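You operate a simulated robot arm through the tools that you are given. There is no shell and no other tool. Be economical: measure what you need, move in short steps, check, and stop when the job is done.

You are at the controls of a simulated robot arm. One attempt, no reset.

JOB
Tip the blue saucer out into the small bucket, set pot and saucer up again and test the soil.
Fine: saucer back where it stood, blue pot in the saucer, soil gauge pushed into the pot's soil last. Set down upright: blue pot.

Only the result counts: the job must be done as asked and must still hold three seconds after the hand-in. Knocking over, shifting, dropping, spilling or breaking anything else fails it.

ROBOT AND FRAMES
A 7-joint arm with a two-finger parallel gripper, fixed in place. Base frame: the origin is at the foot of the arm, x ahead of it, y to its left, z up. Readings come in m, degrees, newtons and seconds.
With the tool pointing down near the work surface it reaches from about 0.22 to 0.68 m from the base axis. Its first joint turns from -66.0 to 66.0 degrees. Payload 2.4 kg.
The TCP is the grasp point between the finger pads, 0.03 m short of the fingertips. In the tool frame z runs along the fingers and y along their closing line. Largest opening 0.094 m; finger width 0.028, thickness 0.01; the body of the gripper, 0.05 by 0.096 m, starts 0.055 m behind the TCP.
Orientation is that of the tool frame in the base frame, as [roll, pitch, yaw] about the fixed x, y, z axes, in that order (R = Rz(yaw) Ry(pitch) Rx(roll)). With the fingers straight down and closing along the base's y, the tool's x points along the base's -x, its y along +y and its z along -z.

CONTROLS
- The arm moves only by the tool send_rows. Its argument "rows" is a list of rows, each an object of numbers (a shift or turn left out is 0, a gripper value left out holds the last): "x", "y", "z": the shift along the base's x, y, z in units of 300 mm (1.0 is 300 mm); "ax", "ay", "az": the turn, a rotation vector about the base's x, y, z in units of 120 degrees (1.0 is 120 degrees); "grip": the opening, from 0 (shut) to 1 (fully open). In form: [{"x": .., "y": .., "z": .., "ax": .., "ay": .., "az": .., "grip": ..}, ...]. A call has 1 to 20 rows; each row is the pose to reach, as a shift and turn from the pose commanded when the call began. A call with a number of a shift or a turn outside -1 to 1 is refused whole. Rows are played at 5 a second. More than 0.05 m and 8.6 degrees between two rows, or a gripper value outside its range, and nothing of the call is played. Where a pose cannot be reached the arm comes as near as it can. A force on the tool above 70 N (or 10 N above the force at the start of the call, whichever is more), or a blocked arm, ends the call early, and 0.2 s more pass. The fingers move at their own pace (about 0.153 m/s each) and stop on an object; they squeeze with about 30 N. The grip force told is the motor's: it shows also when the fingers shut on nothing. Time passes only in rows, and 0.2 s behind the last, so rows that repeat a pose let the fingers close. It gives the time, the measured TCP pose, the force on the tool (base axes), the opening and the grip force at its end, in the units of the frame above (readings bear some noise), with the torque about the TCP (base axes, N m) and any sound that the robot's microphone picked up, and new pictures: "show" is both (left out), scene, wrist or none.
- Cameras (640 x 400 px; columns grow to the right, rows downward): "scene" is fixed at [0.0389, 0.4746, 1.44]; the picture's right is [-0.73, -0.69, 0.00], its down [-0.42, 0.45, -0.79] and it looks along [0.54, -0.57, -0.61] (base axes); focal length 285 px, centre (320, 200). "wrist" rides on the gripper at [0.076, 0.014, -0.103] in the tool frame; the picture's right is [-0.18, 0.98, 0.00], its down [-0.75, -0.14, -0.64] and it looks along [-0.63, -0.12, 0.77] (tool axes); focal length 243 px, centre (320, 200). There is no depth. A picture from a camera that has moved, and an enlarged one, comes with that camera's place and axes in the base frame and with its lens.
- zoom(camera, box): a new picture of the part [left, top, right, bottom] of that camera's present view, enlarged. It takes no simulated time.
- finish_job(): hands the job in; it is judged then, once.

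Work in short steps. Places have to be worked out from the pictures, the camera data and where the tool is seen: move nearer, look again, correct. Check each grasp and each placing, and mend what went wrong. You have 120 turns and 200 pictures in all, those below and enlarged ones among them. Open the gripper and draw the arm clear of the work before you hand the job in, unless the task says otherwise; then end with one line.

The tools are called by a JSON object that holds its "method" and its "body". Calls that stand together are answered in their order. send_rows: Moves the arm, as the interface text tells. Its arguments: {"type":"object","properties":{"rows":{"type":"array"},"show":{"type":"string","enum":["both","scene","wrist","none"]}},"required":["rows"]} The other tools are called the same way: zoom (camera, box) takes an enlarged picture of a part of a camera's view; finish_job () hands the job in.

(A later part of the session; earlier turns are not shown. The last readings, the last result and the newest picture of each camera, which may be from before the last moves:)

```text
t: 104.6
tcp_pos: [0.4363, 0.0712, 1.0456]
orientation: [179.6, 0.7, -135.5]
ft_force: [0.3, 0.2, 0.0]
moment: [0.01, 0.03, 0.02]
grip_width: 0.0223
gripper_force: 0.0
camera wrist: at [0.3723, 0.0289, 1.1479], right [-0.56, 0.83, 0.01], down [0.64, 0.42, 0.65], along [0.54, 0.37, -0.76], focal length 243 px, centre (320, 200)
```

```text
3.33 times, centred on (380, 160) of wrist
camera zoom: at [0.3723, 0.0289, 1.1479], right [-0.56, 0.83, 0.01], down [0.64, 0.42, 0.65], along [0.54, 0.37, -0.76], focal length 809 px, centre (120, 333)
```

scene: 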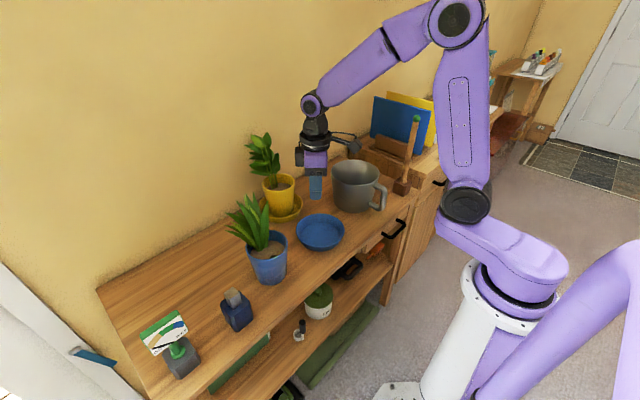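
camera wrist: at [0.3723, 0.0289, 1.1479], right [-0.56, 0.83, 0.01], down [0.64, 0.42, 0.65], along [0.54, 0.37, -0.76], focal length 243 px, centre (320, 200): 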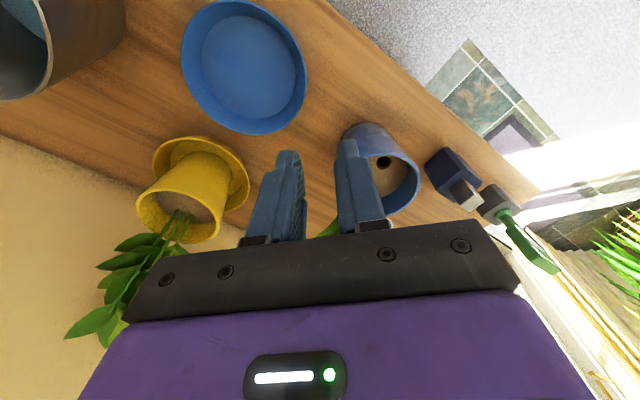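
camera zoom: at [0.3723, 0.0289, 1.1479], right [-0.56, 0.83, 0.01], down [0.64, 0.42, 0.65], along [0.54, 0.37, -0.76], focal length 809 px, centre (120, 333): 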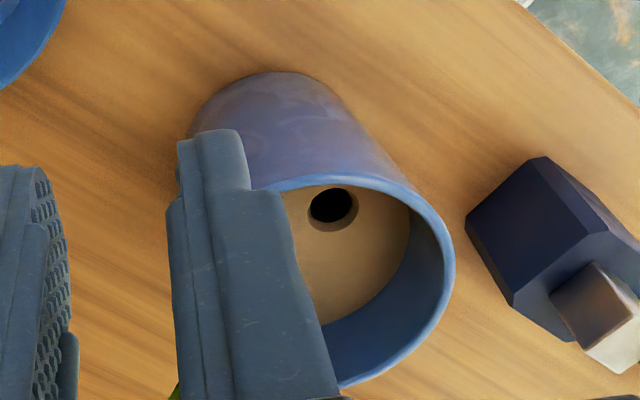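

The pot is about Ø0.108 at the rim and Ø0.09 at the base, centred near (0.488, 0.208) with its rim at z≈0.90. The leaves lean away from the arm, so I'll pinch the near (−x) rim. First I'll move above it with the closing line along x.

{"method": "send_rows", "body": {"rows": [{"y": 0.08, "az": 0.06}, {"y": 0.16, "az": 0.12}, {"y": 0.24, "az": 0.18}, {"y": 0.32, "az": 0.24}, {"y": 0.4, "az": 0.3}, {"y": 0.45, "az": 0.36, "x": -0.02}, {"y": 0.45, "az": 0.379, "x": -0.03}, {"y": 0.45, "az": 0.379, "x": -0.03, "grip": 0.4}, {"y": 0.45, "az": 0.379, "x": -0.03}], "show": "both"}}

```text
t: 106.6
tcp_pos: [0.4278, 0.2093, 1.0452]
orientation: [179.7, 0.7, -90.0]
ft_force: [-0.4, 1.4, 0.1]
moment: [-0.01, 0.02, 0.0]
grip_width: 0.0375
gripper_force: 0.1
camera wrist: at [0.4148, 0.1327, 1.1477], right [-0.98, 0.18, 0.01], down [0.15, 0.75, 0.65], along [0.11, 0.64, -0.76], focal length 243 px, centre (320, 200)
```

scene: 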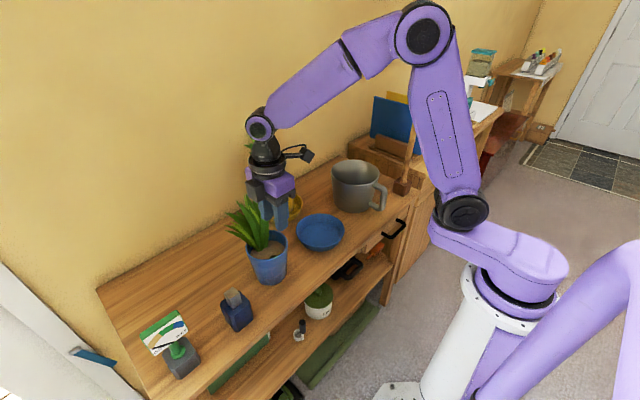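
wrist: 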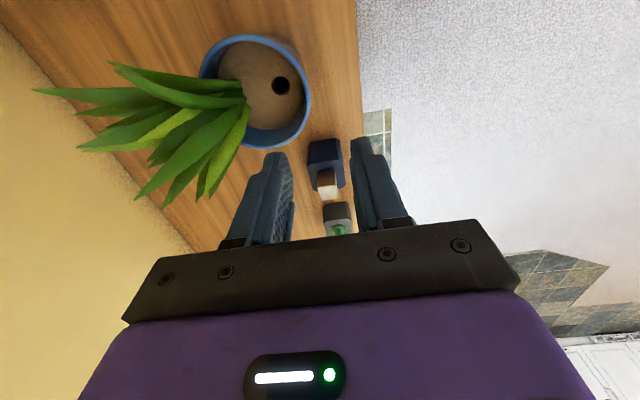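

Combining both cameras: rim centre ≈ (0.493, 0.198), z ≈ 0.885, radius ≈ 0.056. I'll go lower over the near rim and refine.

{"method": "send_rows", "body": {"rows": [{"x": 0.02, "y": -0.03, "z": -0.1}, {"x": 0.03, "y": -0.035, "z": -0.2}, {"x": 0.03, "y": -0.035, "z": -0.28}, {"x": 0.03, "y": -0.035, "z": -0.28}], "show": "wrist"}}

{"method": "zoom", "body": {"camera": "wrist", "box": [160, 0, 400, 180]}}

{"method": "zoom", "body": {"camera": "scene", "box": [210, 185, 330, 295]}}

```text
t: 107.6
tcp_pos: [0.4349, 0.1994, 0.9606]
orientation: [179.8, 0.7, -90.2]
ft_force: [-0.6, -0.6, -0.1]
moment: [-0.02, 0.01, 0.01]
grip_width: 0.0376
gripper_force: 0.0
camera wrist: at [0.4226, 0.123, 1.0633], right [-0.98, 0.19, 0.01], down [0.15, 0.75, 0.65], along [0.11, 0.64, -0.76], focal length 243 px, centre (320, 200)
```

wrist: 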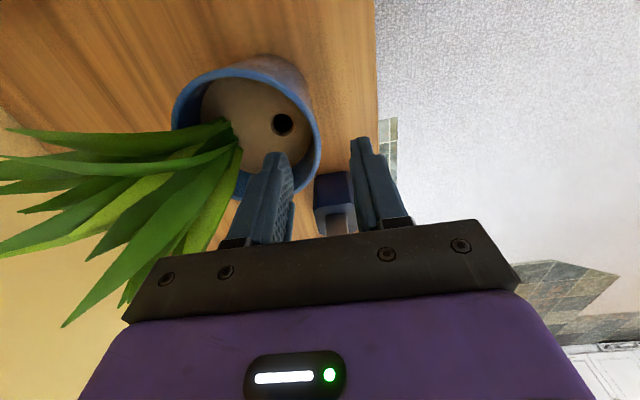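

```text
2.22 times, centred on (280, 90) of wrist
camera zoom: at [0.4226, 0.123, 1.0633], right [-0.98, 0.19, 0.01], down [0.15, 0.75, 0.65], along [0.11, 0.64, -0.76], focal length 539 px, centre (409, 444)
```

zoom: 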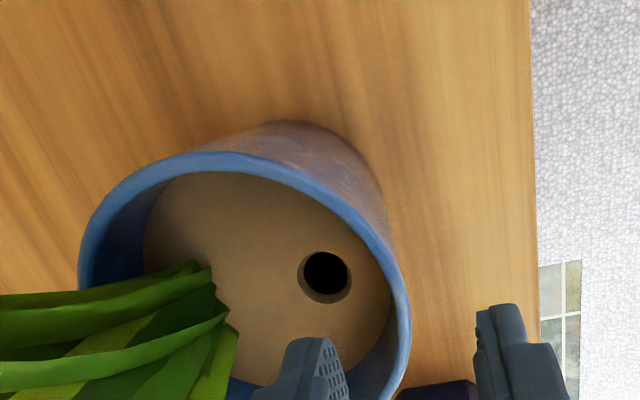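

```text
3.64 times, centred on (270, 240) of scene
camera zoom: at [0.0389, 0.4746, 1.44], right [-0.73, -0.69, 0.0], down [-0.42, 0.45, -0.79], along [0.54, -0.57, -0.61], focal length 1036 px, centre (502, 54)
```

zoom: 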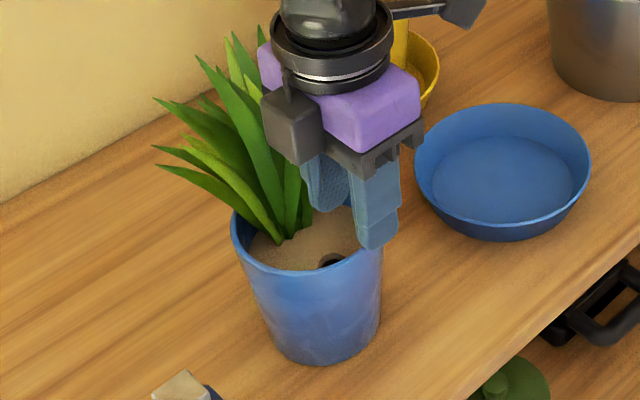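

The near rim is at x≈0.439, so I'll shift x by +4 mm, lean 4° to match the taper, and descend with force checks.

{"method": "send_rows", "body": {"rows": [{"x": 0.013, "ay": -0.033, "grip": 0.32}, {"x": 0.013, "ay": -0.033, "z": -0.07}, {"x": 0.013, "ay": -0.033, "z": -0.14}, {"x": 0.013, "ay": -0.033, "z": -0.14}], "show": "wrist"}}

{"method": "zoom", "body": {"camera": "wrist", "box": [200, 60, 440, 240]}}

{"method": "zoom", "body": {"camera": "scene", "box": [230, 200, 310, 265]}}

```text
t: 108.6
tcp_pos: [0.4428, 0.1994, 0.92]
orientation: [-176.3, 0.7, -90.0]
ft_force: [0.8, 0.0, 0.5]
moment: [0.03, -0.01, 0.01]
grip_width: 0.0301
gripper_force: 0.1
camera wrist: at [0.4224, 0.1252, 1.0205], right [-0.98, 0.18, -0.06], down [0.1, 0.75, 0.66], along [0.17, 0.64, -0.75], focal length 243 px, centre (320, 200)
```

wrist: 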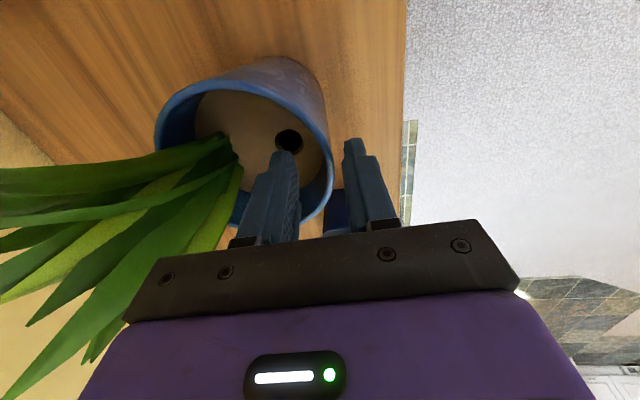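

```text
2.22 times, centred on (320, 150) of wrist
camera zoom: at [0.4224, 0.1252, 1.0205], right [-0.98, 0.18, -0.06], down [0.1, 0.75, 0.66], along [0.17, 0.64, -0.75], focal length 539 px, centre (320, 311)
```

zoom: 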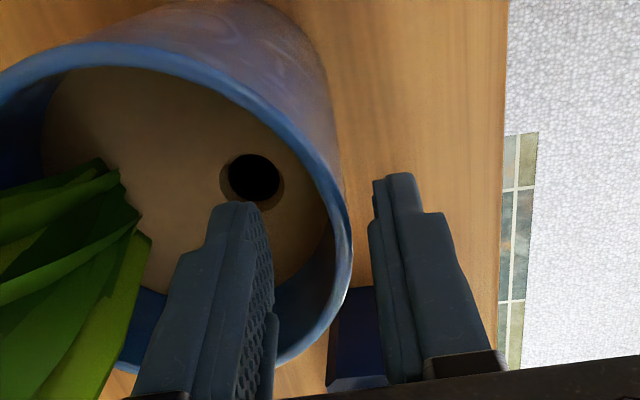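

```text
6.15 times, centred on (270, 232) of scene
camera zoom: at [0.0389, 0.4746, 1.44], right [-0.73, -0.69, 0.0], down [-0.42, 0.45, -0.79], along [0.54, -0.57, -0.61], focal length 1753 px, centre (628, 0)
```

zoom: 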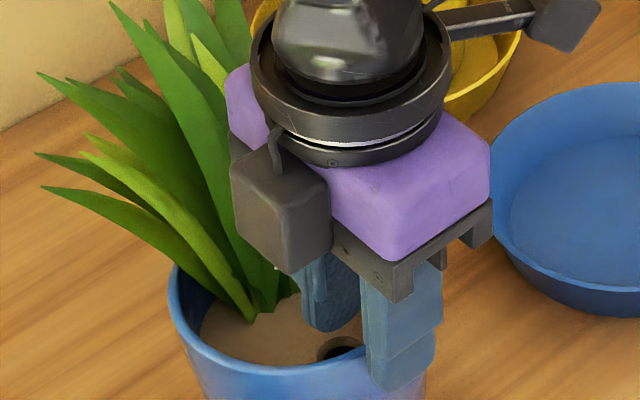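

The rim is 6 mm nearer than the finger centre, so I'll shift x by −6 mm and descend to z≈0.900.

{"method": "send_rows", "body": {"rows": [{"x": -0.02}, {"x": -0.021, "z": -0.03}, {"x": -0.022, "z": -0.05}, {"x": -0.023, "z": -0.067}, {"x": -0.023, "z": -0.067}], "show": "wrist"}}

{"method": "zoom", "body": {"camera": "wrist", "box": [200, 60, 440, 240]}}

{"method": "zoom", "body": {"camera": "scene", "box": [230, 200, 310, 265]}}

```text
t: 109.8
tcp_pos: [0.4349, 0.1993, 0.8997]
orientation: [-176.3, 0.8, -90.0]
ft_force: [0.8, -0.1, -0.5]
moment: [-0.03, 0.0, 0.0]
grip_width: 0.0301
gripper_force: 0.0
camera wrist: at [0.4158, 0.1234, 1.0001], right [-0.98, 0.18, -0.06], down [0.1, 0.75, 0.66], along [0.17, 0.64, -0.75], focal length 243 px, centre (320, 200)
```

wrist: 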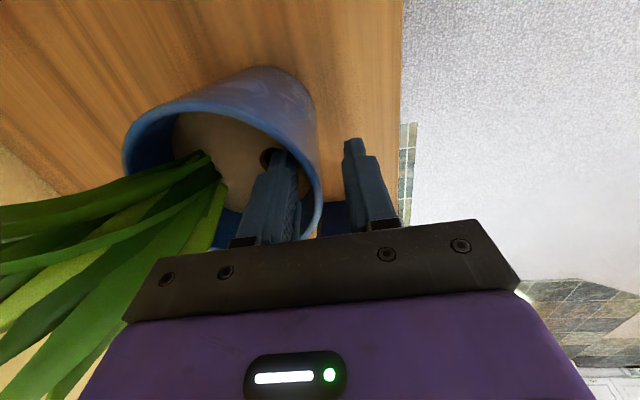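

```text
2.22 times, centred on (320, 150) of wrist
camera zoom: at [0.4158, 0.1234, 1.0001], right [-0.98, 0.18, -0.06], down [0.1, 0.75, 0.66], along [0.17, 0.64, -0.75], focal length 539 px, centre (320, 311)
```

zoom: 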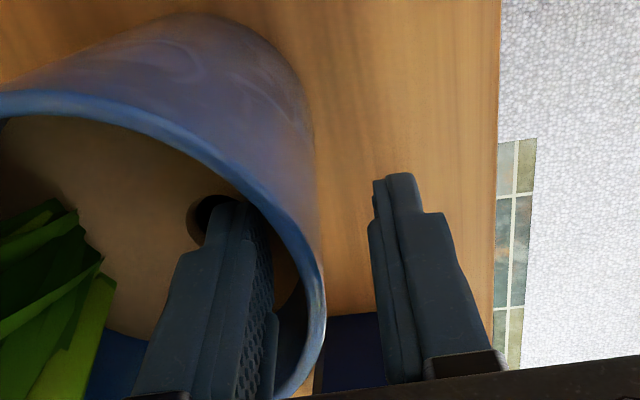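

```text
6.15 times, centred on (270, 232) of scene
camera zoom: at [0.0389, 0.4746, 1.44], right [-0.73, -0.69, 0.0], down [-0.42, 0.45, -0.79], along [0.54, -0.57, -0.61], focal length 1753 px, centre (628, 0)
```

zoom: 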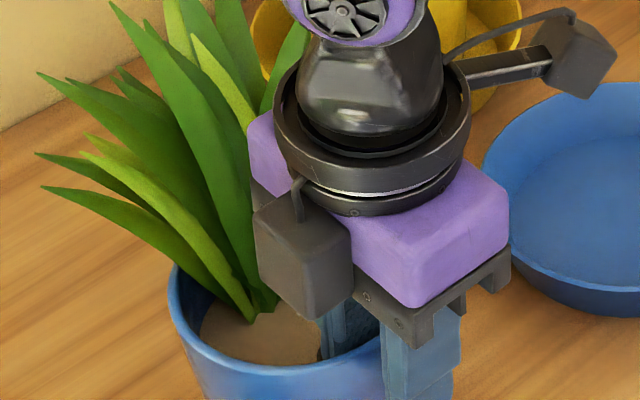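

The rim's nearest point appears right between the pads at about TCP height, with no contact force yet. I'll close on it.

{"method": "send_rows", "body": {"rows": [{"grip": 0.2}, {"grip": 0.1}, {"grip": 0.0}, {"grip": 0.0}, {"grip": 0.0}], "show": "wrist"}}

{"method": "zoom", "body": {"camera": "scene", "box": [210, 185, 330, 295]}}

```text
t: 111.0
tcp_pos: [0.4368, 0.1998, 0.8996]
orientation: [-176.2, 0.7, -90.0]
ft_force: [5.8, 1.3, 4.2]
moment: [-0.03, -0.86, 0.05]
grip_width: 0.0191
gripper_force: 30.3
camera wrist: at [0.4163, 0.1235, 1.0004], right [-0.98, 0.19, -0.06], down [0.1, 0.75, 0.66], along [0.17, 0.64, -0.75], focal length 243 px, centre (320, 200)
```

wrist: 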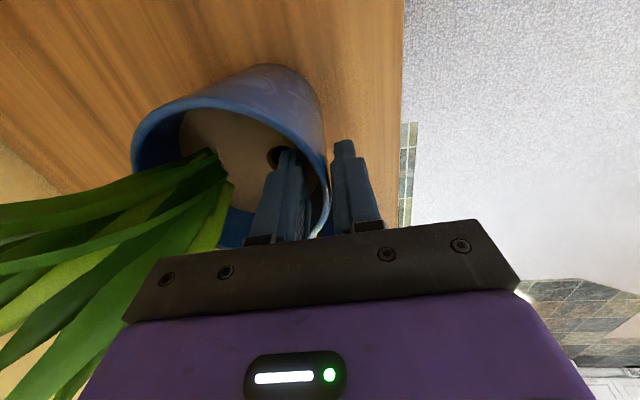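

```text
3.64 times, centred on (270, 240) of scene
camera zoom: at [0.0389, 0.4746, 1.44], right [-0.73, -0.69, 0.0], down [-0.42, 0.45, -0.79], along [0.54, -0.57, -0.61], focal length 1036 px, centre (502, 54)
```

zoom: 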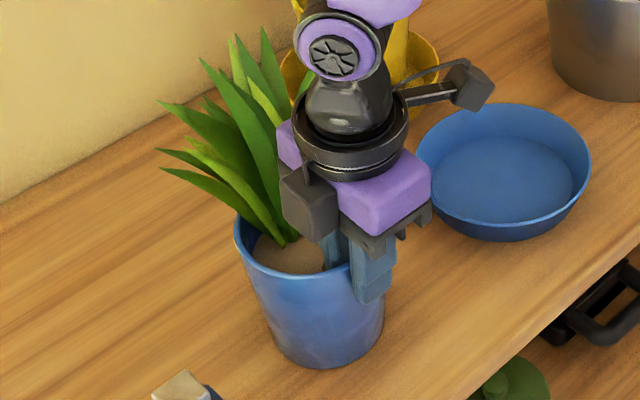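

The fingers stopped 19 mm apart with a large moment: the inner fingertip is pressing something low, likely the soil, rather than the wall. I'll reopen, raise by 10 mm and close again.

{"method": "send_rows", "body": {"rows": [{"grip": 0.2}, {"grip": 0.32}, {"grip": 0.32, "z": 0.03}, {"grip": 0.32, "z": 0.037}, {"grip": 0.32, "z": 0.037}], "show": "none"}}

{"method": "zoom", "body": {"camera": "wrist", "box": [200, 60, 440, 240]}}

```text
t: 112.2
tcp_pos: [0.4357, 0.1984, 0.91]
orientation: [-176.4, 0.6, -89.9]
ft_force: [-0.5, 0.3, 0.8]
moment: [0.02, -0.02, 0.01]
grip_width: 0.03
gripper_force: 0.1
```

```text
2.22 times, centred on (320, 150) of wrist
camera zoom: at [0.4149, 0.1226, 1.0114], right [-0.98, 0.18, -0.06], down [0.1, 0.75, 0.66], along [0.17, 0.64, -0.75], focal length 539 px, centre (320, 311)
```

zoom: 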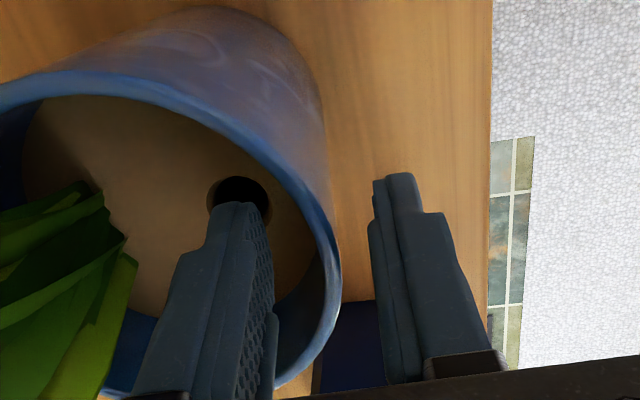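

{"method": "send_rows", "body": {"rows": [{"x": -0.006, "grip": 0.2}, {"x": -0.006, "grip": 0.1}, {"x": -0.006, "grip": 0.0}, {"x": -0.006, "grip": 0.0}, {"x": -0.006, "grip": 0.0}], "show": "wrist"}}

{"method": "zoom", "body": {"camera": "wrist", "box": [200, 60, 440, 240]}}

```text
t: 113.4
tcp_pos: [0.4347, 0.199, 0.9109]
orientation: [-176.2, 0.8, -90.0]
ft_force: [7.1, 1.9, 9.4]
moment: [0.36, -0.96, 0.12]
grip_width: 0.0181
gripper_force: 29.9
camera wrist: at [0.4137, 0.1229, 1.0111], right [-0.98, 0.19, -0.06], down [0.1, 0.74, 0.66], along [0.17, 0.64, -0.75], focal length 243 px, centre (320, 200)
```

wrist: 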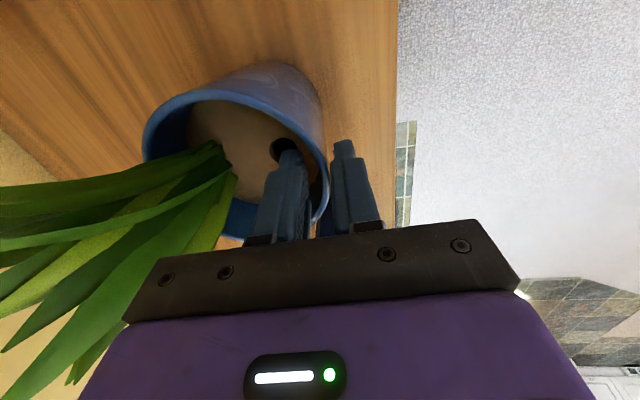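

```text
2.22 times, centred on (320, 150) of wrist
camera zoom: at [0.4137, 0.1229, 1.0111], right [-0.98, 0.19, -0.06], down [0.1, 0.74, 0.66], along [0.17, 0.64, -0.75], focal length 539 px, centre (320, 311)
```

zoom: 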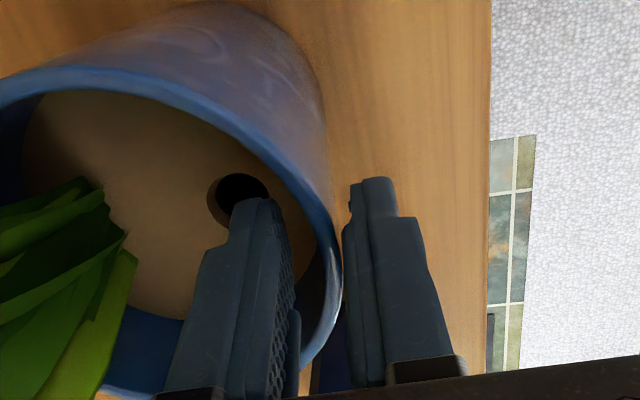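

Still 18 mm with the same couple, so it looks as if the effective wall is more slanted than the pads, with the inner tip touching low and the outer finger at the lip. I'll reopen, lean 8° more outward and test again.

{"method": "send_rows", "body": {"rows": [{"grip": 0.2}, {"grip": 0.34}, {"grip": 0.34, "ay": -0.035, "z": 0.01}, {"grip": 0.34, "ay": -0.067, "z": 0.01}, {"grip": 0.34, "ay": -0.067, "z": 0.01}], "show": "none"}}

{"method": "zoom", "body": {"camera": "wrist", "box": [200, 60, 440, 240]}}

{"method": "zoom", "body": {"camera": "scene", "box": [210, 185, 330, 295]}}

```text
t: 114.6
tcp_pos: [0.4331, 0.1995, 0.9119]
orientation: [-168.3, 0.7, -89.8]
ft_force: [0.2, -0.5, -0.5]
moment: [-0.03, 0.01, 0.01]
grip_width: 0.032
gripper_force: 0.0
```

```text
2.22 times, centred on (320, 150) of wrist
camera zoom: at [0.3987, 0.1238, 1.0093], right [-0.96, 0.19, -0.2], down [0.01, 0.75, 0.67], along [0.27, 0.64, -0.72], focal length 539 px, centre (320, 311)
```

zoom: 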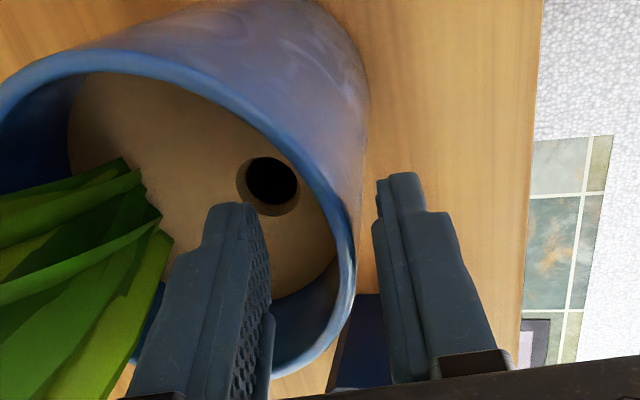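

```text
3.64 times, centred on (270, 240) of scene
camera zoom: at [0.0388, 0.4746, 1.44], right [-0.73, -0.69, 0.0], down [-0.42, 0.45, -0.79], along [0.54, -0.57, -0.61], focal length 1036 px, centre (502, 54)
```

zoom: 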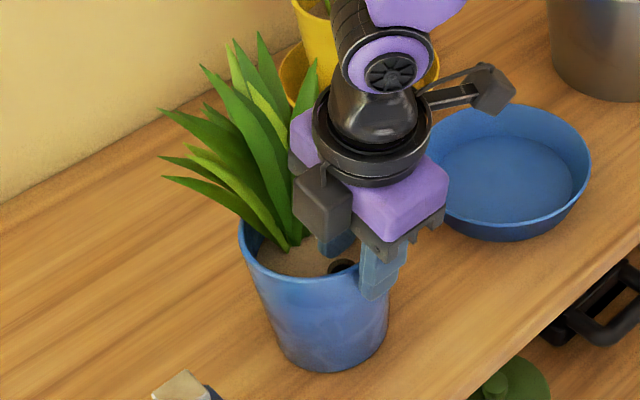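

The pot has shifted slightly toward me, and the rim is now about 7 mm off the finger centre. I'll centre on it precisely and close.

{"method": "send_rows", "body": {"rows": [{"x": -0.022}, {"x": -0.022, "grip": 0.25}, {"x": -0.022, "grip": 0.15}, {"x": -0.022, "grip": 0.0}, {"x": -0.022, "grip": 0.0}, {"x": -0.022, "grip": 0.0}], "show": "none"}}

{"method": "zoom", "body": {"camera": "wrist", "box": [200, 60, 440, 240]}}

```text
t: 116.0
tcp_pos: [0.4272, 0.1999, 0.9114]
orientation: [-168.3, 0.7, -89.9]
ft_force: [2.1, -2.2, 8.2]
moment: [-0.02, 0.16, -0.07]
grip_width: 0.0192
gripper_force: 30.4
```

```text
2.22 times, centred on (320, 150) of wrist
camera zoom: at [0.3929, 0.1239, 1.0089], right [-0.96, 0.19, -0.2], down [0.01, 0.75, 0.67], along [0.27, 0.64, -0.72], focal length 539 px, centre (320, 311)
```

zoom: 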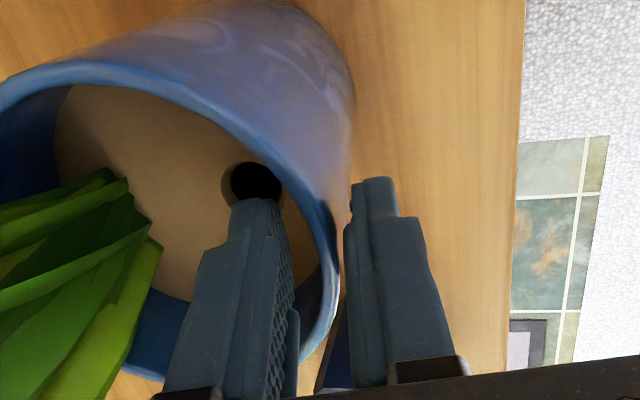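

The width is 19 mm but the moment is now near zero, so the pads are seated flush on the wall's real contact shape. I'll test-lift 15 mm.

{"method": "send_rows", "body": {"rows": [{"z": 0.01}, {"z": 0.02}, {"z": 0.035}, {"z": 0.05}, {"z": 0.05}], "show": "wrist"}}

{"method": "zoom", "body": {"camera": "scene", "box": [210, 185, 330, 295]}}

```text
t: 117.2
tcp_pos: [0.4268, 0.2, 0.9271]
orientation: [-168.4, 0.6, -90.0]
ft_force: [-0.4, -0.5, -10.4]
moment: [-0.01, 0.71, 0.01]
grip_width: 0.0188
gripper_force: 30.3
camera wrist: at [0.3927, 0.1247, 1.0242], right [-0.96, 0.18, -0.2], down [0.01, 0.75, 0.67], along [0.27, 0.64, -0.72], focal length 243 px, centre (320, 200)
```

wrist: 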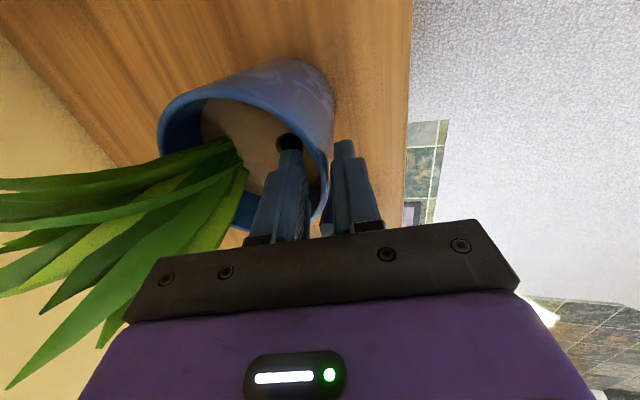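

```text
3.64 times, centred on (270, 240) of scene
camera zoom: at [0.039, 0.4747, 1.44], right [-0.73, -0.69, 0.0], down [-0.42, 0.45, -0.79], along [0.54, -0.57, -0.61], focal length 1036 px, centre (502, 54)
```

zoom: 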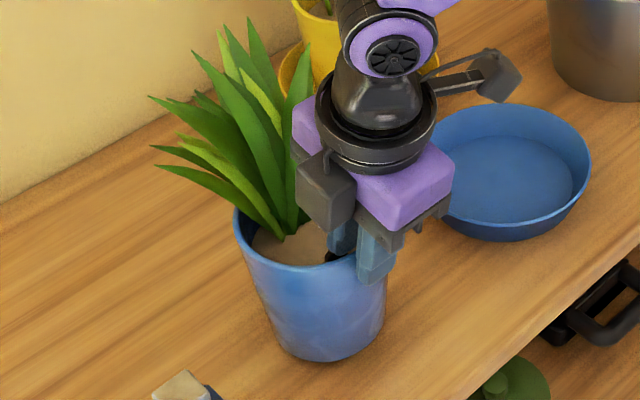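

The pot lifts (about 10 N) with the grip width unchanged. I'll lift 4 cm more and check for sag.

{"method": "send_rows", "body": {"rows": [{"z": 0.03}, {"z": 0.07}, {"z": 0.11}, {"z": 0.14}, {"z": 0.14}], "show": "wrist"}}

{"method": "zoom", "body": {"camera": "scene", "box": [210, 175, 330, 285]}}

```text
t: 118.4
tcp_pos: [0.4277, 0.2011, 0.9684]
orientation: [-168.4, 0.6, -89.9]
ft_force: [-0.5, 0.5, -10.2]
moment: [0.0, 0.71, 0.01]
grip_width: 0.0191
gripper_force: 29.7
camera wrist: at [0.3932, 0.124, 1.067], right [-0.96, 0.19, -0.2], down [0.01, 0.75, 0.67], along [0.27, 0.64, -0.72], focal length 243 px, centre (320, 200)
```

wrist: 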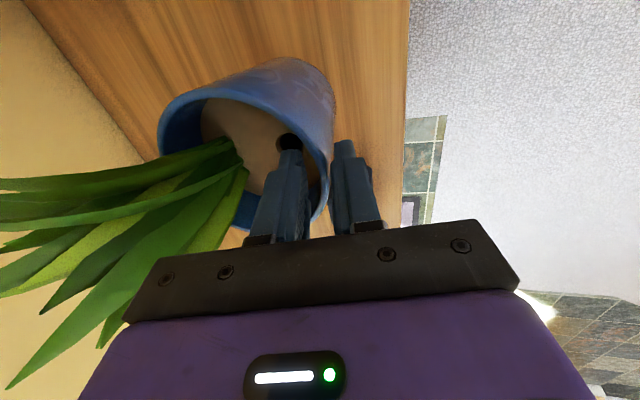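

```text
3.64 times, centred on (270, 230) of scene
camera zoom: at [0.039, 0.4747, 1.44], right [-0.73, -0.69, 0.0], down [-0.42, 0.45, -0.79], along [0.54, -0.57, -0.61], focal length 1036 px, centre (502, 91)
```

zoom: 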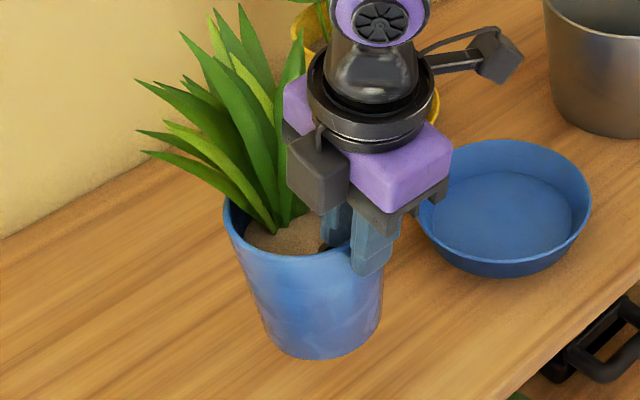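

Held rigidly. I'll raise it a bit and carry it to above the saucer while yawing −50°, so its leaves point clear of the yellow plant.

{"method": "send_rows", "body": {"rows": [{"z": 0.06}, {"z": 0.12, "y": -0.03}, {"z": 0.13, "y": -0.09, "az": -0.04}, {"z": 0.13, "y": -0.16, "x": 0.01, "az": -0.09}, {"z": 0.13, "y": -0.23, "x": 0.03, "az": -0.14}, {"z": 0.13, "y": -0.3, "x": 0.05, "az": -0.19}, {"z": 0.13, "y": -0.37, "x": 0.06, "az": -0.24}, {"z": 0.13, "y": -0.44, "x": 0.08, "az": -0.29}, {"z": 0.13, "y": -0.5, "x": 0.09, "az": -0.34}, {"z": 0.13, "y": -0.54, "x": 0.097, "az": -0.39}, {"z": 0.13, "y": -0.563, "x": 0.097, "az": -0.417}, {"z": 0.13, "y": -0.563, "x": 0.097, "az": -0.417}], "show": "both"}}

{"method": "zoom", "body": {"camera": "scene", "box": [240, 160, 400, 270]}}

```text
t: 121.0
tcp_pos: [0.4558, 0.031, 1.0081]
orientation: [-168.3, 0.6, -140.0]
ft_force: [0.8, 0.9, -10.2]
moment: [0.53, 0.48, 0.04]
grip_width: 0.0188
gripper_force: 29.8
camera wrist: at [0.3757, 0.0088, 1.1056], right [-0.48, 0.86, -0.2], down [0.58, 0.47, 0.67], along [0.66, 0.2, -0.72], focal length 243 px, centre (320, 200)
```

scene: 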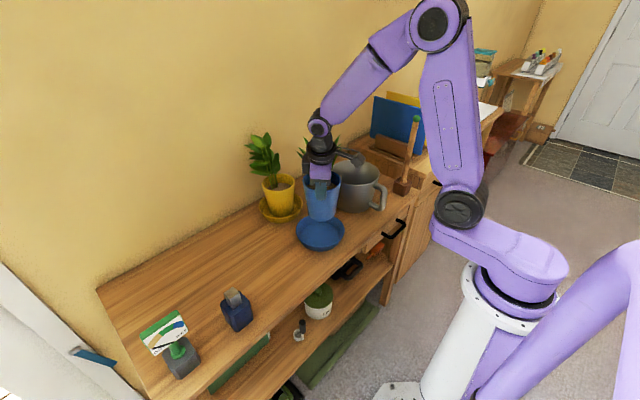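
wrist: 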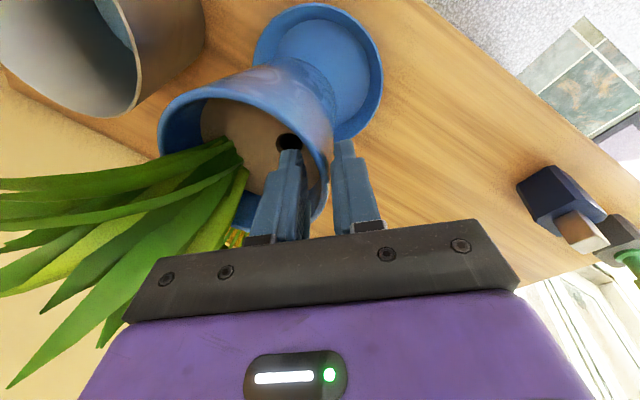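

```text
3.64 times, centred on (320, 215) of scene
camera zoom: at [0.039, 0.4746, 1.44], right [-0.73, -0.69, 0.0], down [-0.42, 0.45, -0.79], along [0.54, -0.57, -0.61], focal length 1036 px, centre (320, 146)
```

zoom: 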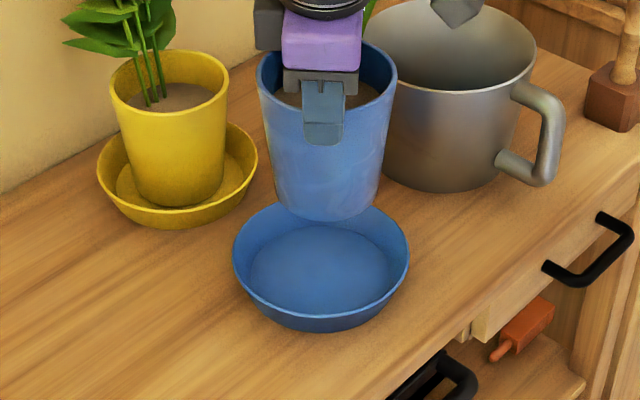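

By the same camera ray method, the pot's base centre is at (0.489, −0.007) and the saucer's floor centre at (0.495, −0.006). I'll shift 5 mm in x and lower to just above the saucer rim, then compare.

{"method": "send_rows", "body": {"rows": [{"x": 0.017, "y": 0.004, "z": -0.05}, {"x": 0.017, "y": 0.004, "z": -0.12}, {"x": 0.017, "y": 0.004, "z": -0.18}, {"x": 0.017, "y": 0.004, "z": -0.2}, {"x": 0.017, "y": 0.004, "z": -0.2}], "show": "wrist"}}

{"method": "zoom", "body": {"camera": "scene", "box": [240, 160, 400, 270]}}

```text
t: 122.2
tcp_pos: [0.4605, 0.0327, 0.9492]
orientation: [-168.4, 0.7, -140.0]
ft_force: [0.5, -0.1, -11.3]
moment: [0.52, 0.52, -0.01]
grip_width: 0.0191
gripper_force: 29.6
camera wrist: at [0.3801, 0.0107, 1.047], right [-0.48, 0.86, -0.2], down [0.58, 0.47, 0.67], along [0.66, 0.2, -0.72], focal length 243 px, centre (320, 200)
```

wrist: 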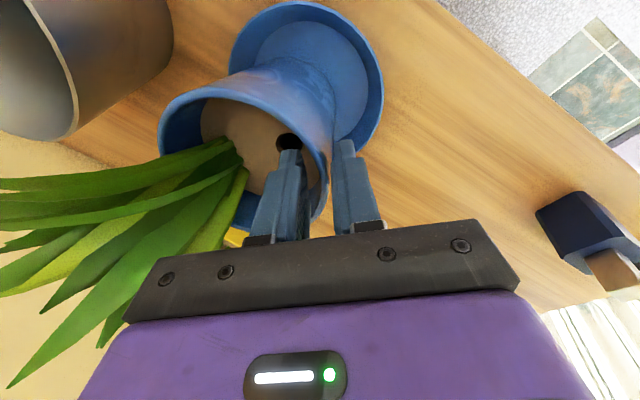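

```text
3.64 times, centred on (320, 215) of scene
camera zoom: at [0.039, 0.4746, 1.44], right [-0.73, -0.69, 0.0], down [-0.42, 0.45, -0.79], along [0.54, -0.57, -0.61], focal length 1036 px, centre (320, 146)
```

zoom: 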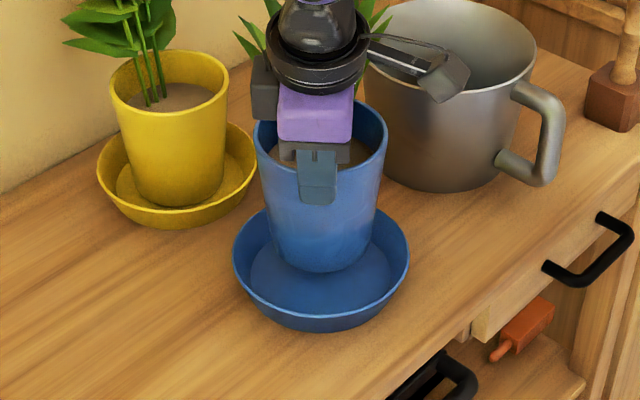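

Predicted landing matches the saucer floor centre within 2 px. I'll lower to near contact and then feel for it.

{"method": "send_rows", "body": {"rows": [{"z": -0.04}, {"z": -0.075}, {"z": -0.09}, {"z": -0.09}], "show": "none"}}

{"method": "send_rows", "body": {"rows": [{"z": -0.007}, {"z": -0.013}, {"z": -0.013}], "show": "none"}}

```text
t: 123.2
tcp_pos: [0.4613, 0.0316, 0.9203]
orientation: [-168.4, 0.7, -140.0]
ft_force: [-0.1, 1.1, -11.1]
moment: [0.54, 0.46, 0.04]
grip_width: 0.0192
gripper_force: 30.3
```

```text
t: 124.0
tcp_pos: [0.4609, 0.0308, 0.9178]
orientation: [-168.3, 0.7, -139.8]
ft_force: [-1.9, 0.8, -1.9]
moment: [0.47, 0.54, -0.02]
grip_width: 0.0187
gripper_force: 30.1
```

Contact: most of the weight is now supported. I'll go 1.5 mm lower and inspect.

{"method": "send_rows", "body": {"rows": [{"z": -0.005}, {"z": -0.005}], "show": "none"}}

{"method": "zoom", "body": {"camera": "scene", "box": [240, 160, 400, 270]}}

```text
t: 124.6
tcp_pos: [0.4626, 0.0315, 0.9163]
orientation: [-168.1, 0.9, -140.0]
ft_force: [-6.0, 0.5, 23.9]
moment: [0.4, 0.33, -0.14]
grip_width: 0.0192
gripper_force: 30.0
```

```text
3.64 times, centred on (320, 215) of scene
camera zoom: at [0.0384, 0.4746, 1.4401], right [-0.73, -0.69, 0.0], down [-0.42, 0.45, -0.79], along [0.54, -0.57, -0.61], focal length 1036 px, centre (320, 146)
```

zoom: 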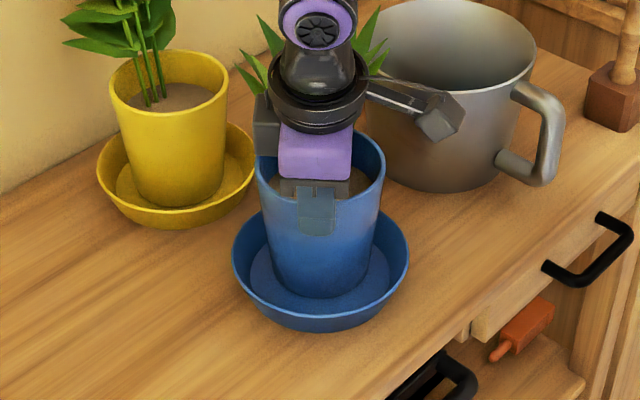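

Seated in the saucer. I'll relieve the pressure slightly and open the fingers gently.

{"method": "send_rows", "body": {"rows": [{"z": 0.004}, {"z": 0.004}, {"z": 0.004, "grip": 0.22}, {"z": 0.004, "grip": 0.26}, {"z": 0.004, "grip": 0.32}, {"z": 0.004, "grip": 0.32}], "show": "wrist"}}

{"method": "zoom", "body": {"camera": "scene", "box": [240, 160, 400, 270]}}

```text
t: 126.0
tcp_pos: [0.4611, 0.0307, 0.9172]
orientation: [-168.3, 0.8, -140.0]
ft_force: [0.0, -0.1, 0.3]
moment: [-0.03, -0.02, 0.0]
grip_width: 0.0301
gripper_force: 0.0
camera wrist: at [0.3799, 0.0093, 1.0137], right [-0.48, 0.86, -0.2], down [0.58, 0.47, 0.67], along [0.66, 0.2, -0.72], focal length 243 px, centre (320, 200)
```

wrist: 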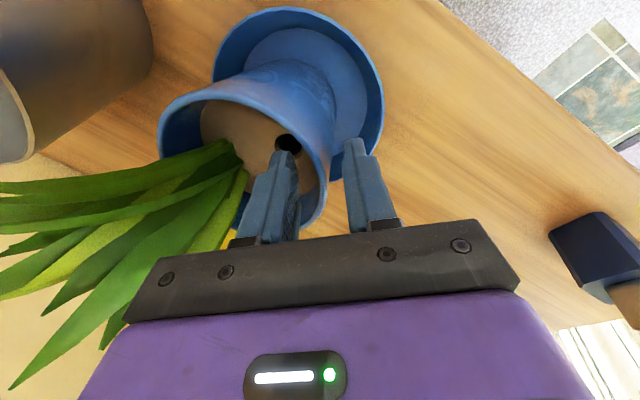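

```text
3.64 times, centred on (320, 215) of scene
camera zoom: at [0.0389, 0.4746, 1.44], right [-0.73, -0.69, 0.0], down [-0.42, 0.45, -0.79], along [0.54, -0.57, -0.61], focal length 1036 px, centre (320, 146)
```

zoom: 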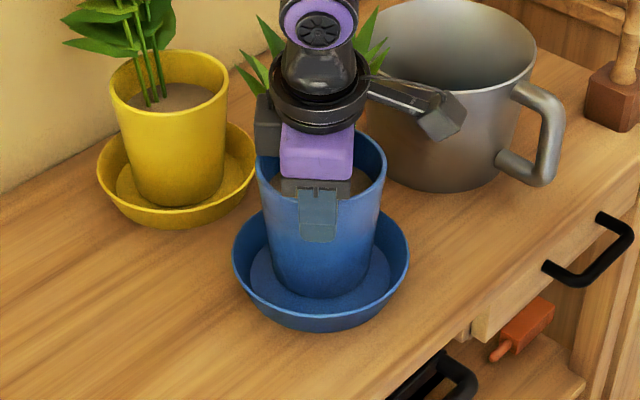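

Pot stands stable in the saucer. I'll withdraw along the finger axis, rise and straighten.

{"method": "send_rows", "body": {"rows": [{"x": -0.012, "y": 0.014, "z": 0.09}, {"x": -0.03, "y": 0.036, "z": 0.23}, {"x": -0.03, "y": 0.036, "z": 0.37}, {"x": -0.03, "y": 0.036, "z": 0.48, "ax": 0.037, "ay": 0.031}, {"x": -0.03, "y": 0.036, "z": 0.52, "ax": 0.075, "ay": 0.063}, {"x": -0.03, "y": 0.1, "z": 0.52, "ax": 0.075, "ay": 0.063}, {"x": -0.03, "y": 0.2, "z": 0.52, "ax": 0.075, "ay": 0.063}, {"x": -0.03, "y": 0.2, "z": 0.52, "ax": 0.075, "ay": 0.063}], "show": "both"}}

{"method": "zoom", "body": {"camera": "scene", "box": [240, 160, 400, 270]}}

{"method": "zoom", "body": {"camera": "scene", "box": [120, 290, 220, 390]}}

```text
t: 127.8
tcp_pos: [0.4543, 0.0917, 1.0732]
orientation: [179.9, 0.6, -140.2]
ft_force: [-0.5, 0.3, -0.6]
moment: [0.03, 0.02, 0.0]
grip_width: 0.03
gripper_force: 0.1
camera wrist: at [0.386, 0.0533, 1.1759], right [-0.49, 0.87, 0.0], down [0.66, 0.37, 0.65], along [0.57, 0.32, -0.76], focal length 243 px, centre (320, 200)
```

scene: 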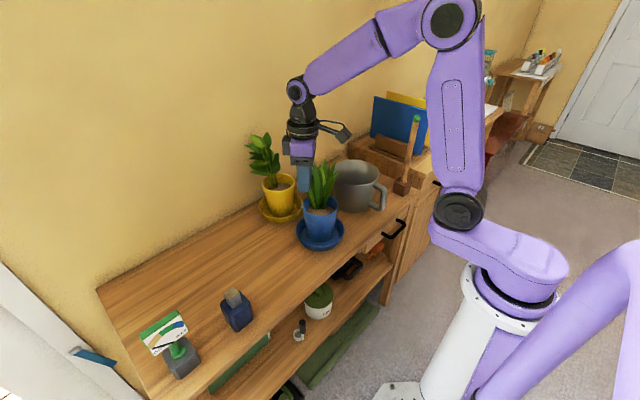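
wrist: 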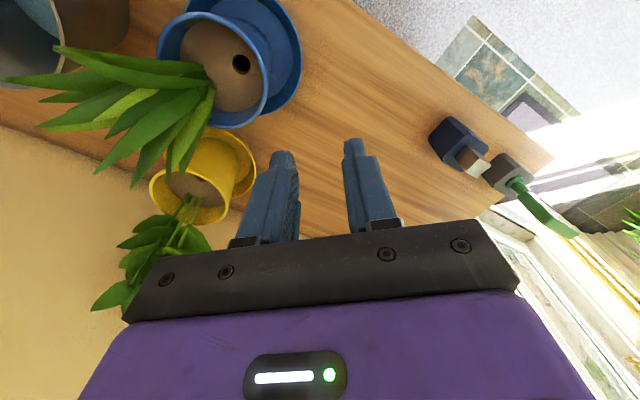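

```text
3.64 times, centred on (320, 215) of scene
camera zoom: at [0.0388, 0.4746, 1.44], right [-0.73, -0.69, 0.0], down [-0.42, 0.45, -0.79], along [0.54, -0.57, -0.61], focal length 1036 px, centre (320, 146)
```

zoom: 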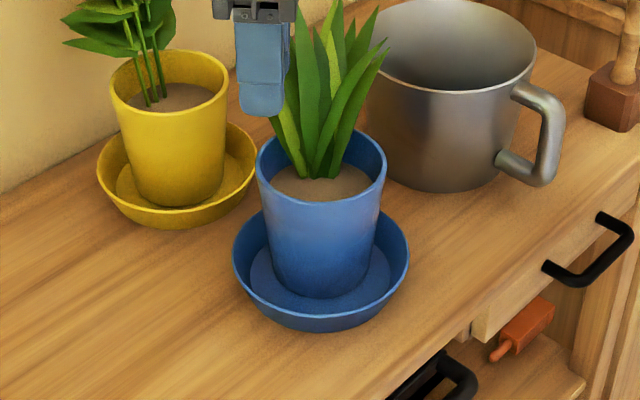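

```text
4.00 times, centred on (170, 340) of scene
camera zoom: at [0.0388, 0.4746, 1.44], right [-0.73, -0.69, 0.0], down [-0.42, 0.45, -0.79], along [0.54, -0.57, -0.61], focal length 1140 px, centre (920, -360)
```

zoom: 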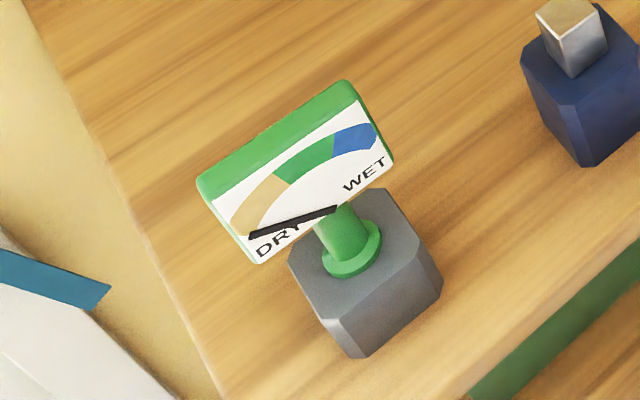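

Pot upright in the saucer, and the saucer is unmoved. Now the gauge: I'll move left at height with the camera looking along +y to inspect the dial head.

{"method": "send_rows", "body": {"rows": [{"y": 0.08, "az": 0.05}, {"y": 0.16, "az": 0.1}, {"y": 0.25, "az": 0.15, "x": -0.02}, {"y": 0.35, "az": 0.2, "x": -0.04}, {"y": 0.45, "az": 0.25, "x": -0.06}, {"y": 0.55, "az": 0.3, "x": -0.08}, {"y": 0.65, "az": 0.35, "x": -0.1}, {"y": 0.73, "az": 0.4, "x": -0.11}, {"y": 0.78, "az": 0.418, "x": -0.11}, {"y": 0.78, "az": 0.418, "x": -0.11}], "show": "wrist"}}

{"method": "zoom", "body": {"camera": "wrist", "box": [220, 80, 420, 240]}}

```text
t: 130.0
tcp_pos: [0.4199, 0.3229, 1.0736]
orientation: [179.8, 0.6, -89.9]
ft_force: [-0.2, -0.2, -0.6]
moment: [0.02, 0.0, 0.0]
grip_width: 0.03
gripper_force: 0.1
camera wrist: at [0.4062, 0.2474, 1.1762], right [-0.98, 0.18, 0.0], down [0.14, 0.75, 0.65], along [0.12, 0.64, -0.76], focal length 243 px, centre (320, 200)
```

wrist: 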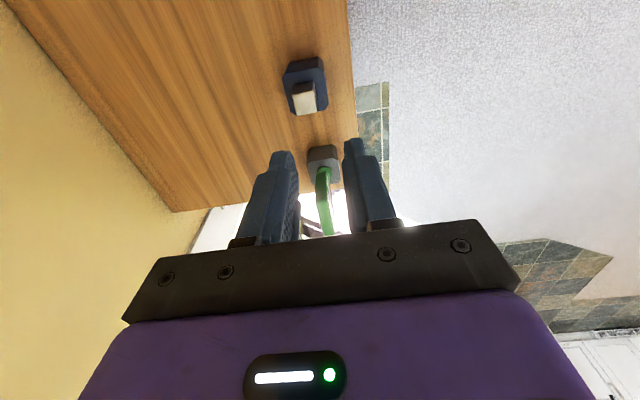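

```text
2.50 times, centred on (320, 160) of wrist
camera zoom: at [0.4062, 0.2474, 1.1762], right [-0.98, 0.18, 0.0], down [0.14, 0.75, 0.65], along [0.12, 0.64, -0.76], focal length 606 px, centre (320, 300)
```

zoom: 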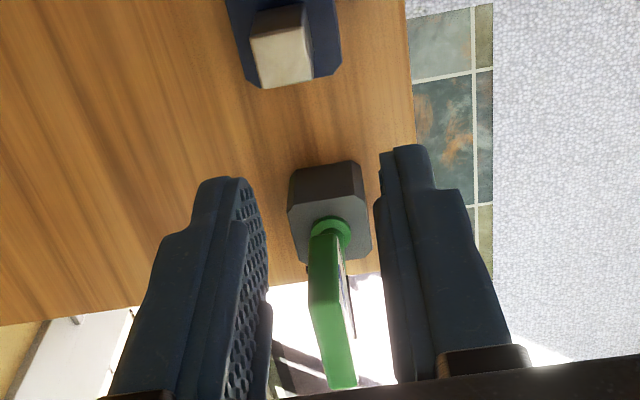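

The dial card is vertical, edge-on to this view, at about (0.444, 0.482), z 0.865–0.94, and the fingers' closing line (x) is across its thickness. I'll move above it.

{"method": "send_rows", "body": {"rows": [{"x": 0.02, "y": 0.1, "grip": 0.4}, {"x": 0.04, "y": 0.2}, {"x": 0.06, "y": 0.3}, {"x": 0.07, "y": 0.4}, {"x": 0.08, "y": 0.48}, {"x": 0.08, "y": 0.53, "z": -0.05}, {"x": 0.08, "y": 0.53, "z": -0.15}, {"x": 0.08, "y": 0.53, "z": -0.2}, {"x": 0.08, "y": 0.53, "z": -0.2}], "show": "both"}}

{"method": "zoom", "body": {"camera": "wrist", "box": [220, 80, 420, 240]}}

{"method": "zoom", "body": {"camera": "scene", "box": [120, 260, 240, 390]}}

```text
t: 132.0
tcp_pos: [0.4428, 0.4848, 1.0121]
orientation: [179.9, 0.6, -89.9]
ft_force: [0.3, -0.3, -0.3]
moment: [-0.01, -0.05, 0.0]
grip_width: 0.0375
gripper_force: 0.0
camera wrist: at [0.4287, 0.4091, 1.1144], right [-0.98, 0.18, 0.0], down [0.14, 0.75, 0.65], along [0.12, 0.64, -0.76], focal length 243 px, centre (320, 200)
```

scene: 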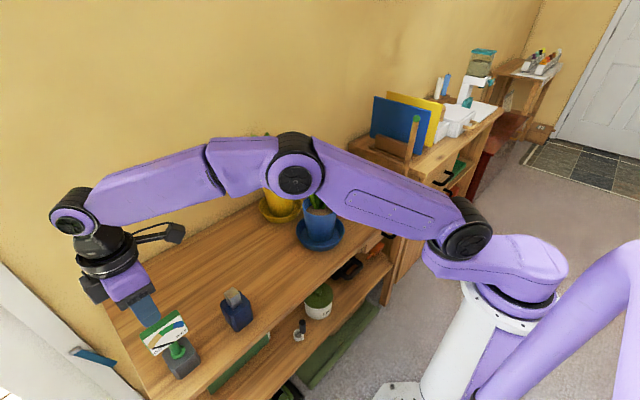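
wrist: 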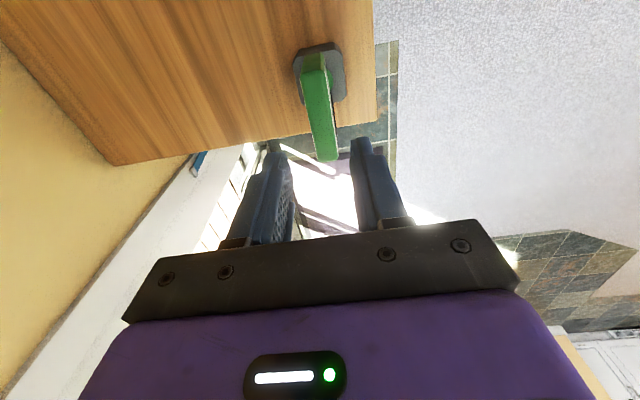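

```text
2.50 times, centred on (320, 160) of wrist
camera zoom: at [0.4287, 0.4091, 1.1144], right [-0.98, 0.18, 0.0], down [0.14, 0.75, 0.65], along [0.12, 0.64, -0.76], focal length 606 px, centre (320, 300)
```

zoom: 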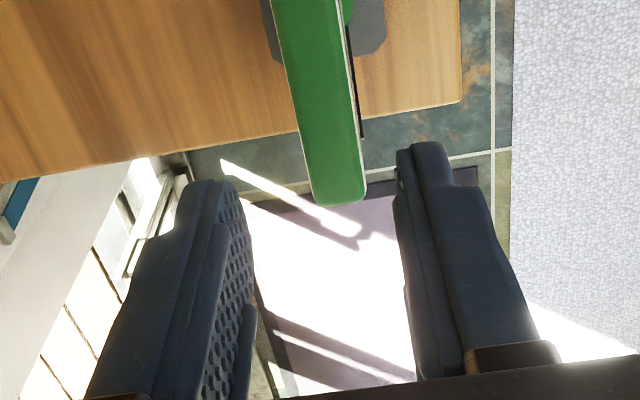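

```text
3.08 times, centred on (180, 325) of scene
camera zoom: at [0.0388, 0.4746, 1.44], right [-0.73, -0.69, 0.0], down [-0.42, 0.45, -0.79], along [0.54, -0.57, -0.61], focal length 877 px, centre (751, -185)
```

zoom: 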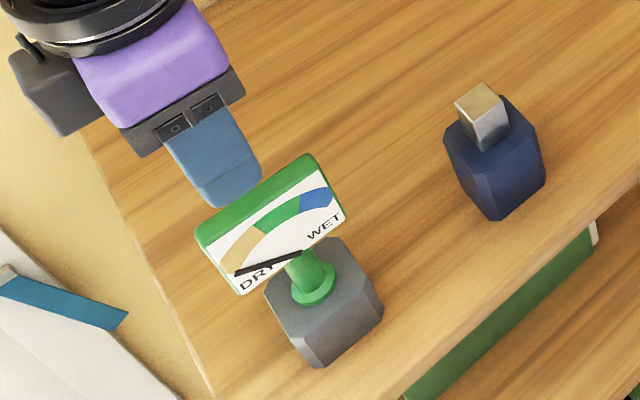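

The card is about 18 mm thick, centred at x≈0.442, and aligned with the fingers. I'll descend to z≈0.905 around it.

{"method": "send_rows", "body": {"rows": [{"y": -0.01, "z": -0.1, "grip": 0.45}, {"y": -0.01, "z": -0.2}, {"y": -0.01, "z": -0.28}, {"y": -0.01, "z": -0.35}, {"y": -0.01, "z": -0.355}], "show": "wrist"}}

{"method": "zoom", "body": {"camera": "scene", "box": [120, 260, 240, 390]}}

```text
t: 133.2
tcp_pos: [0.4423, 0.4827, 0.9066]
orientation: [180.0, 0.6, -89.8]
ft_force: [1.1, 0.0, -0.6]
moment: [-0.01, -0.02, 0.01]
grip_width: 0.0424
gripper_force: 0.2
camera wrist: at [0.4291, 0.4074, 1.0085], right [-0.98, 0.18, 0.0], down [0.14, 0.75, 0.65], along [0.12, 0.64, -0.76], focal length 243 px, centre (320, 200)
```

wrist: 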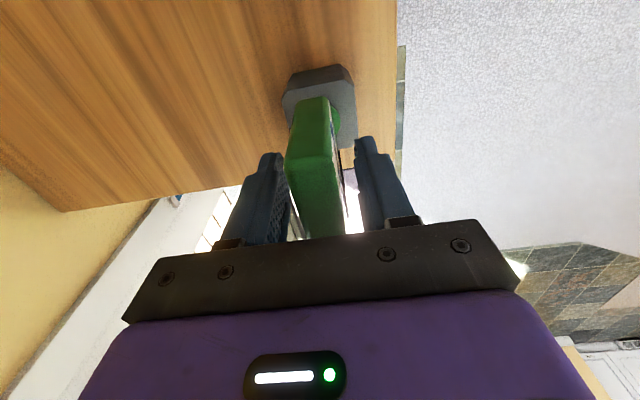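

```text
3.08 times, centred on (180, 325) of scene
camera zoom: at [0.0389, 0.4746, 1.44], right [-0.73, -0.69, 0.0], down [-0.42, 0.45, -0.79], along [0.54, -0.57, -0.61], focal length 877 px, centre (751, -185)
```

zoom: 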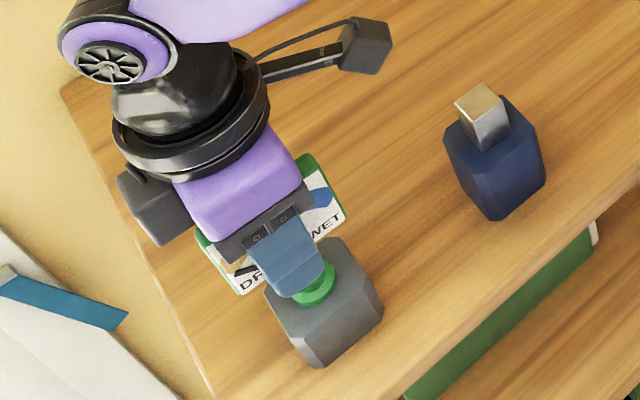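

The card is between the fingers, slightly off by about 3 mm. I'll centre and close.

{"method": "send_rows", "body": {"rows": [{"x": 0.011}, {"x": 0.011, "grip": 0.3}, {"x": 0.011, "grip": 0.2}, {"x": 0.011, "grip": 0.1}, {"x": 0.011, "grip": 0.0}, {"x": 0.011, "grip": 0.0}], "show": "wrist"}}

```text
t: 134.6
tcp_pos: [0.4436, 0.4842, 0.9057]
orientation: [179.8, 0.5, -89.8]
ft_force: [-12.4, -0.3, -0.9]
moment: [-0.03, 0.98, -0.04]
grip_width: 0.0218
gripper_force: 29.9
camera wrist: at [0.4305, 0.4072, 1.008], right [-0.98, 0.18, 0.01], down [0.14, 0.75, 0.65], along [0.11, 0.64, -0.76], focal length 243 px, centre (320, 200)
```

wrist: 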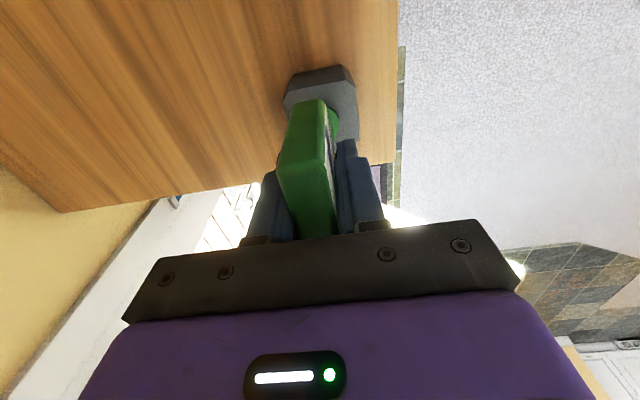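

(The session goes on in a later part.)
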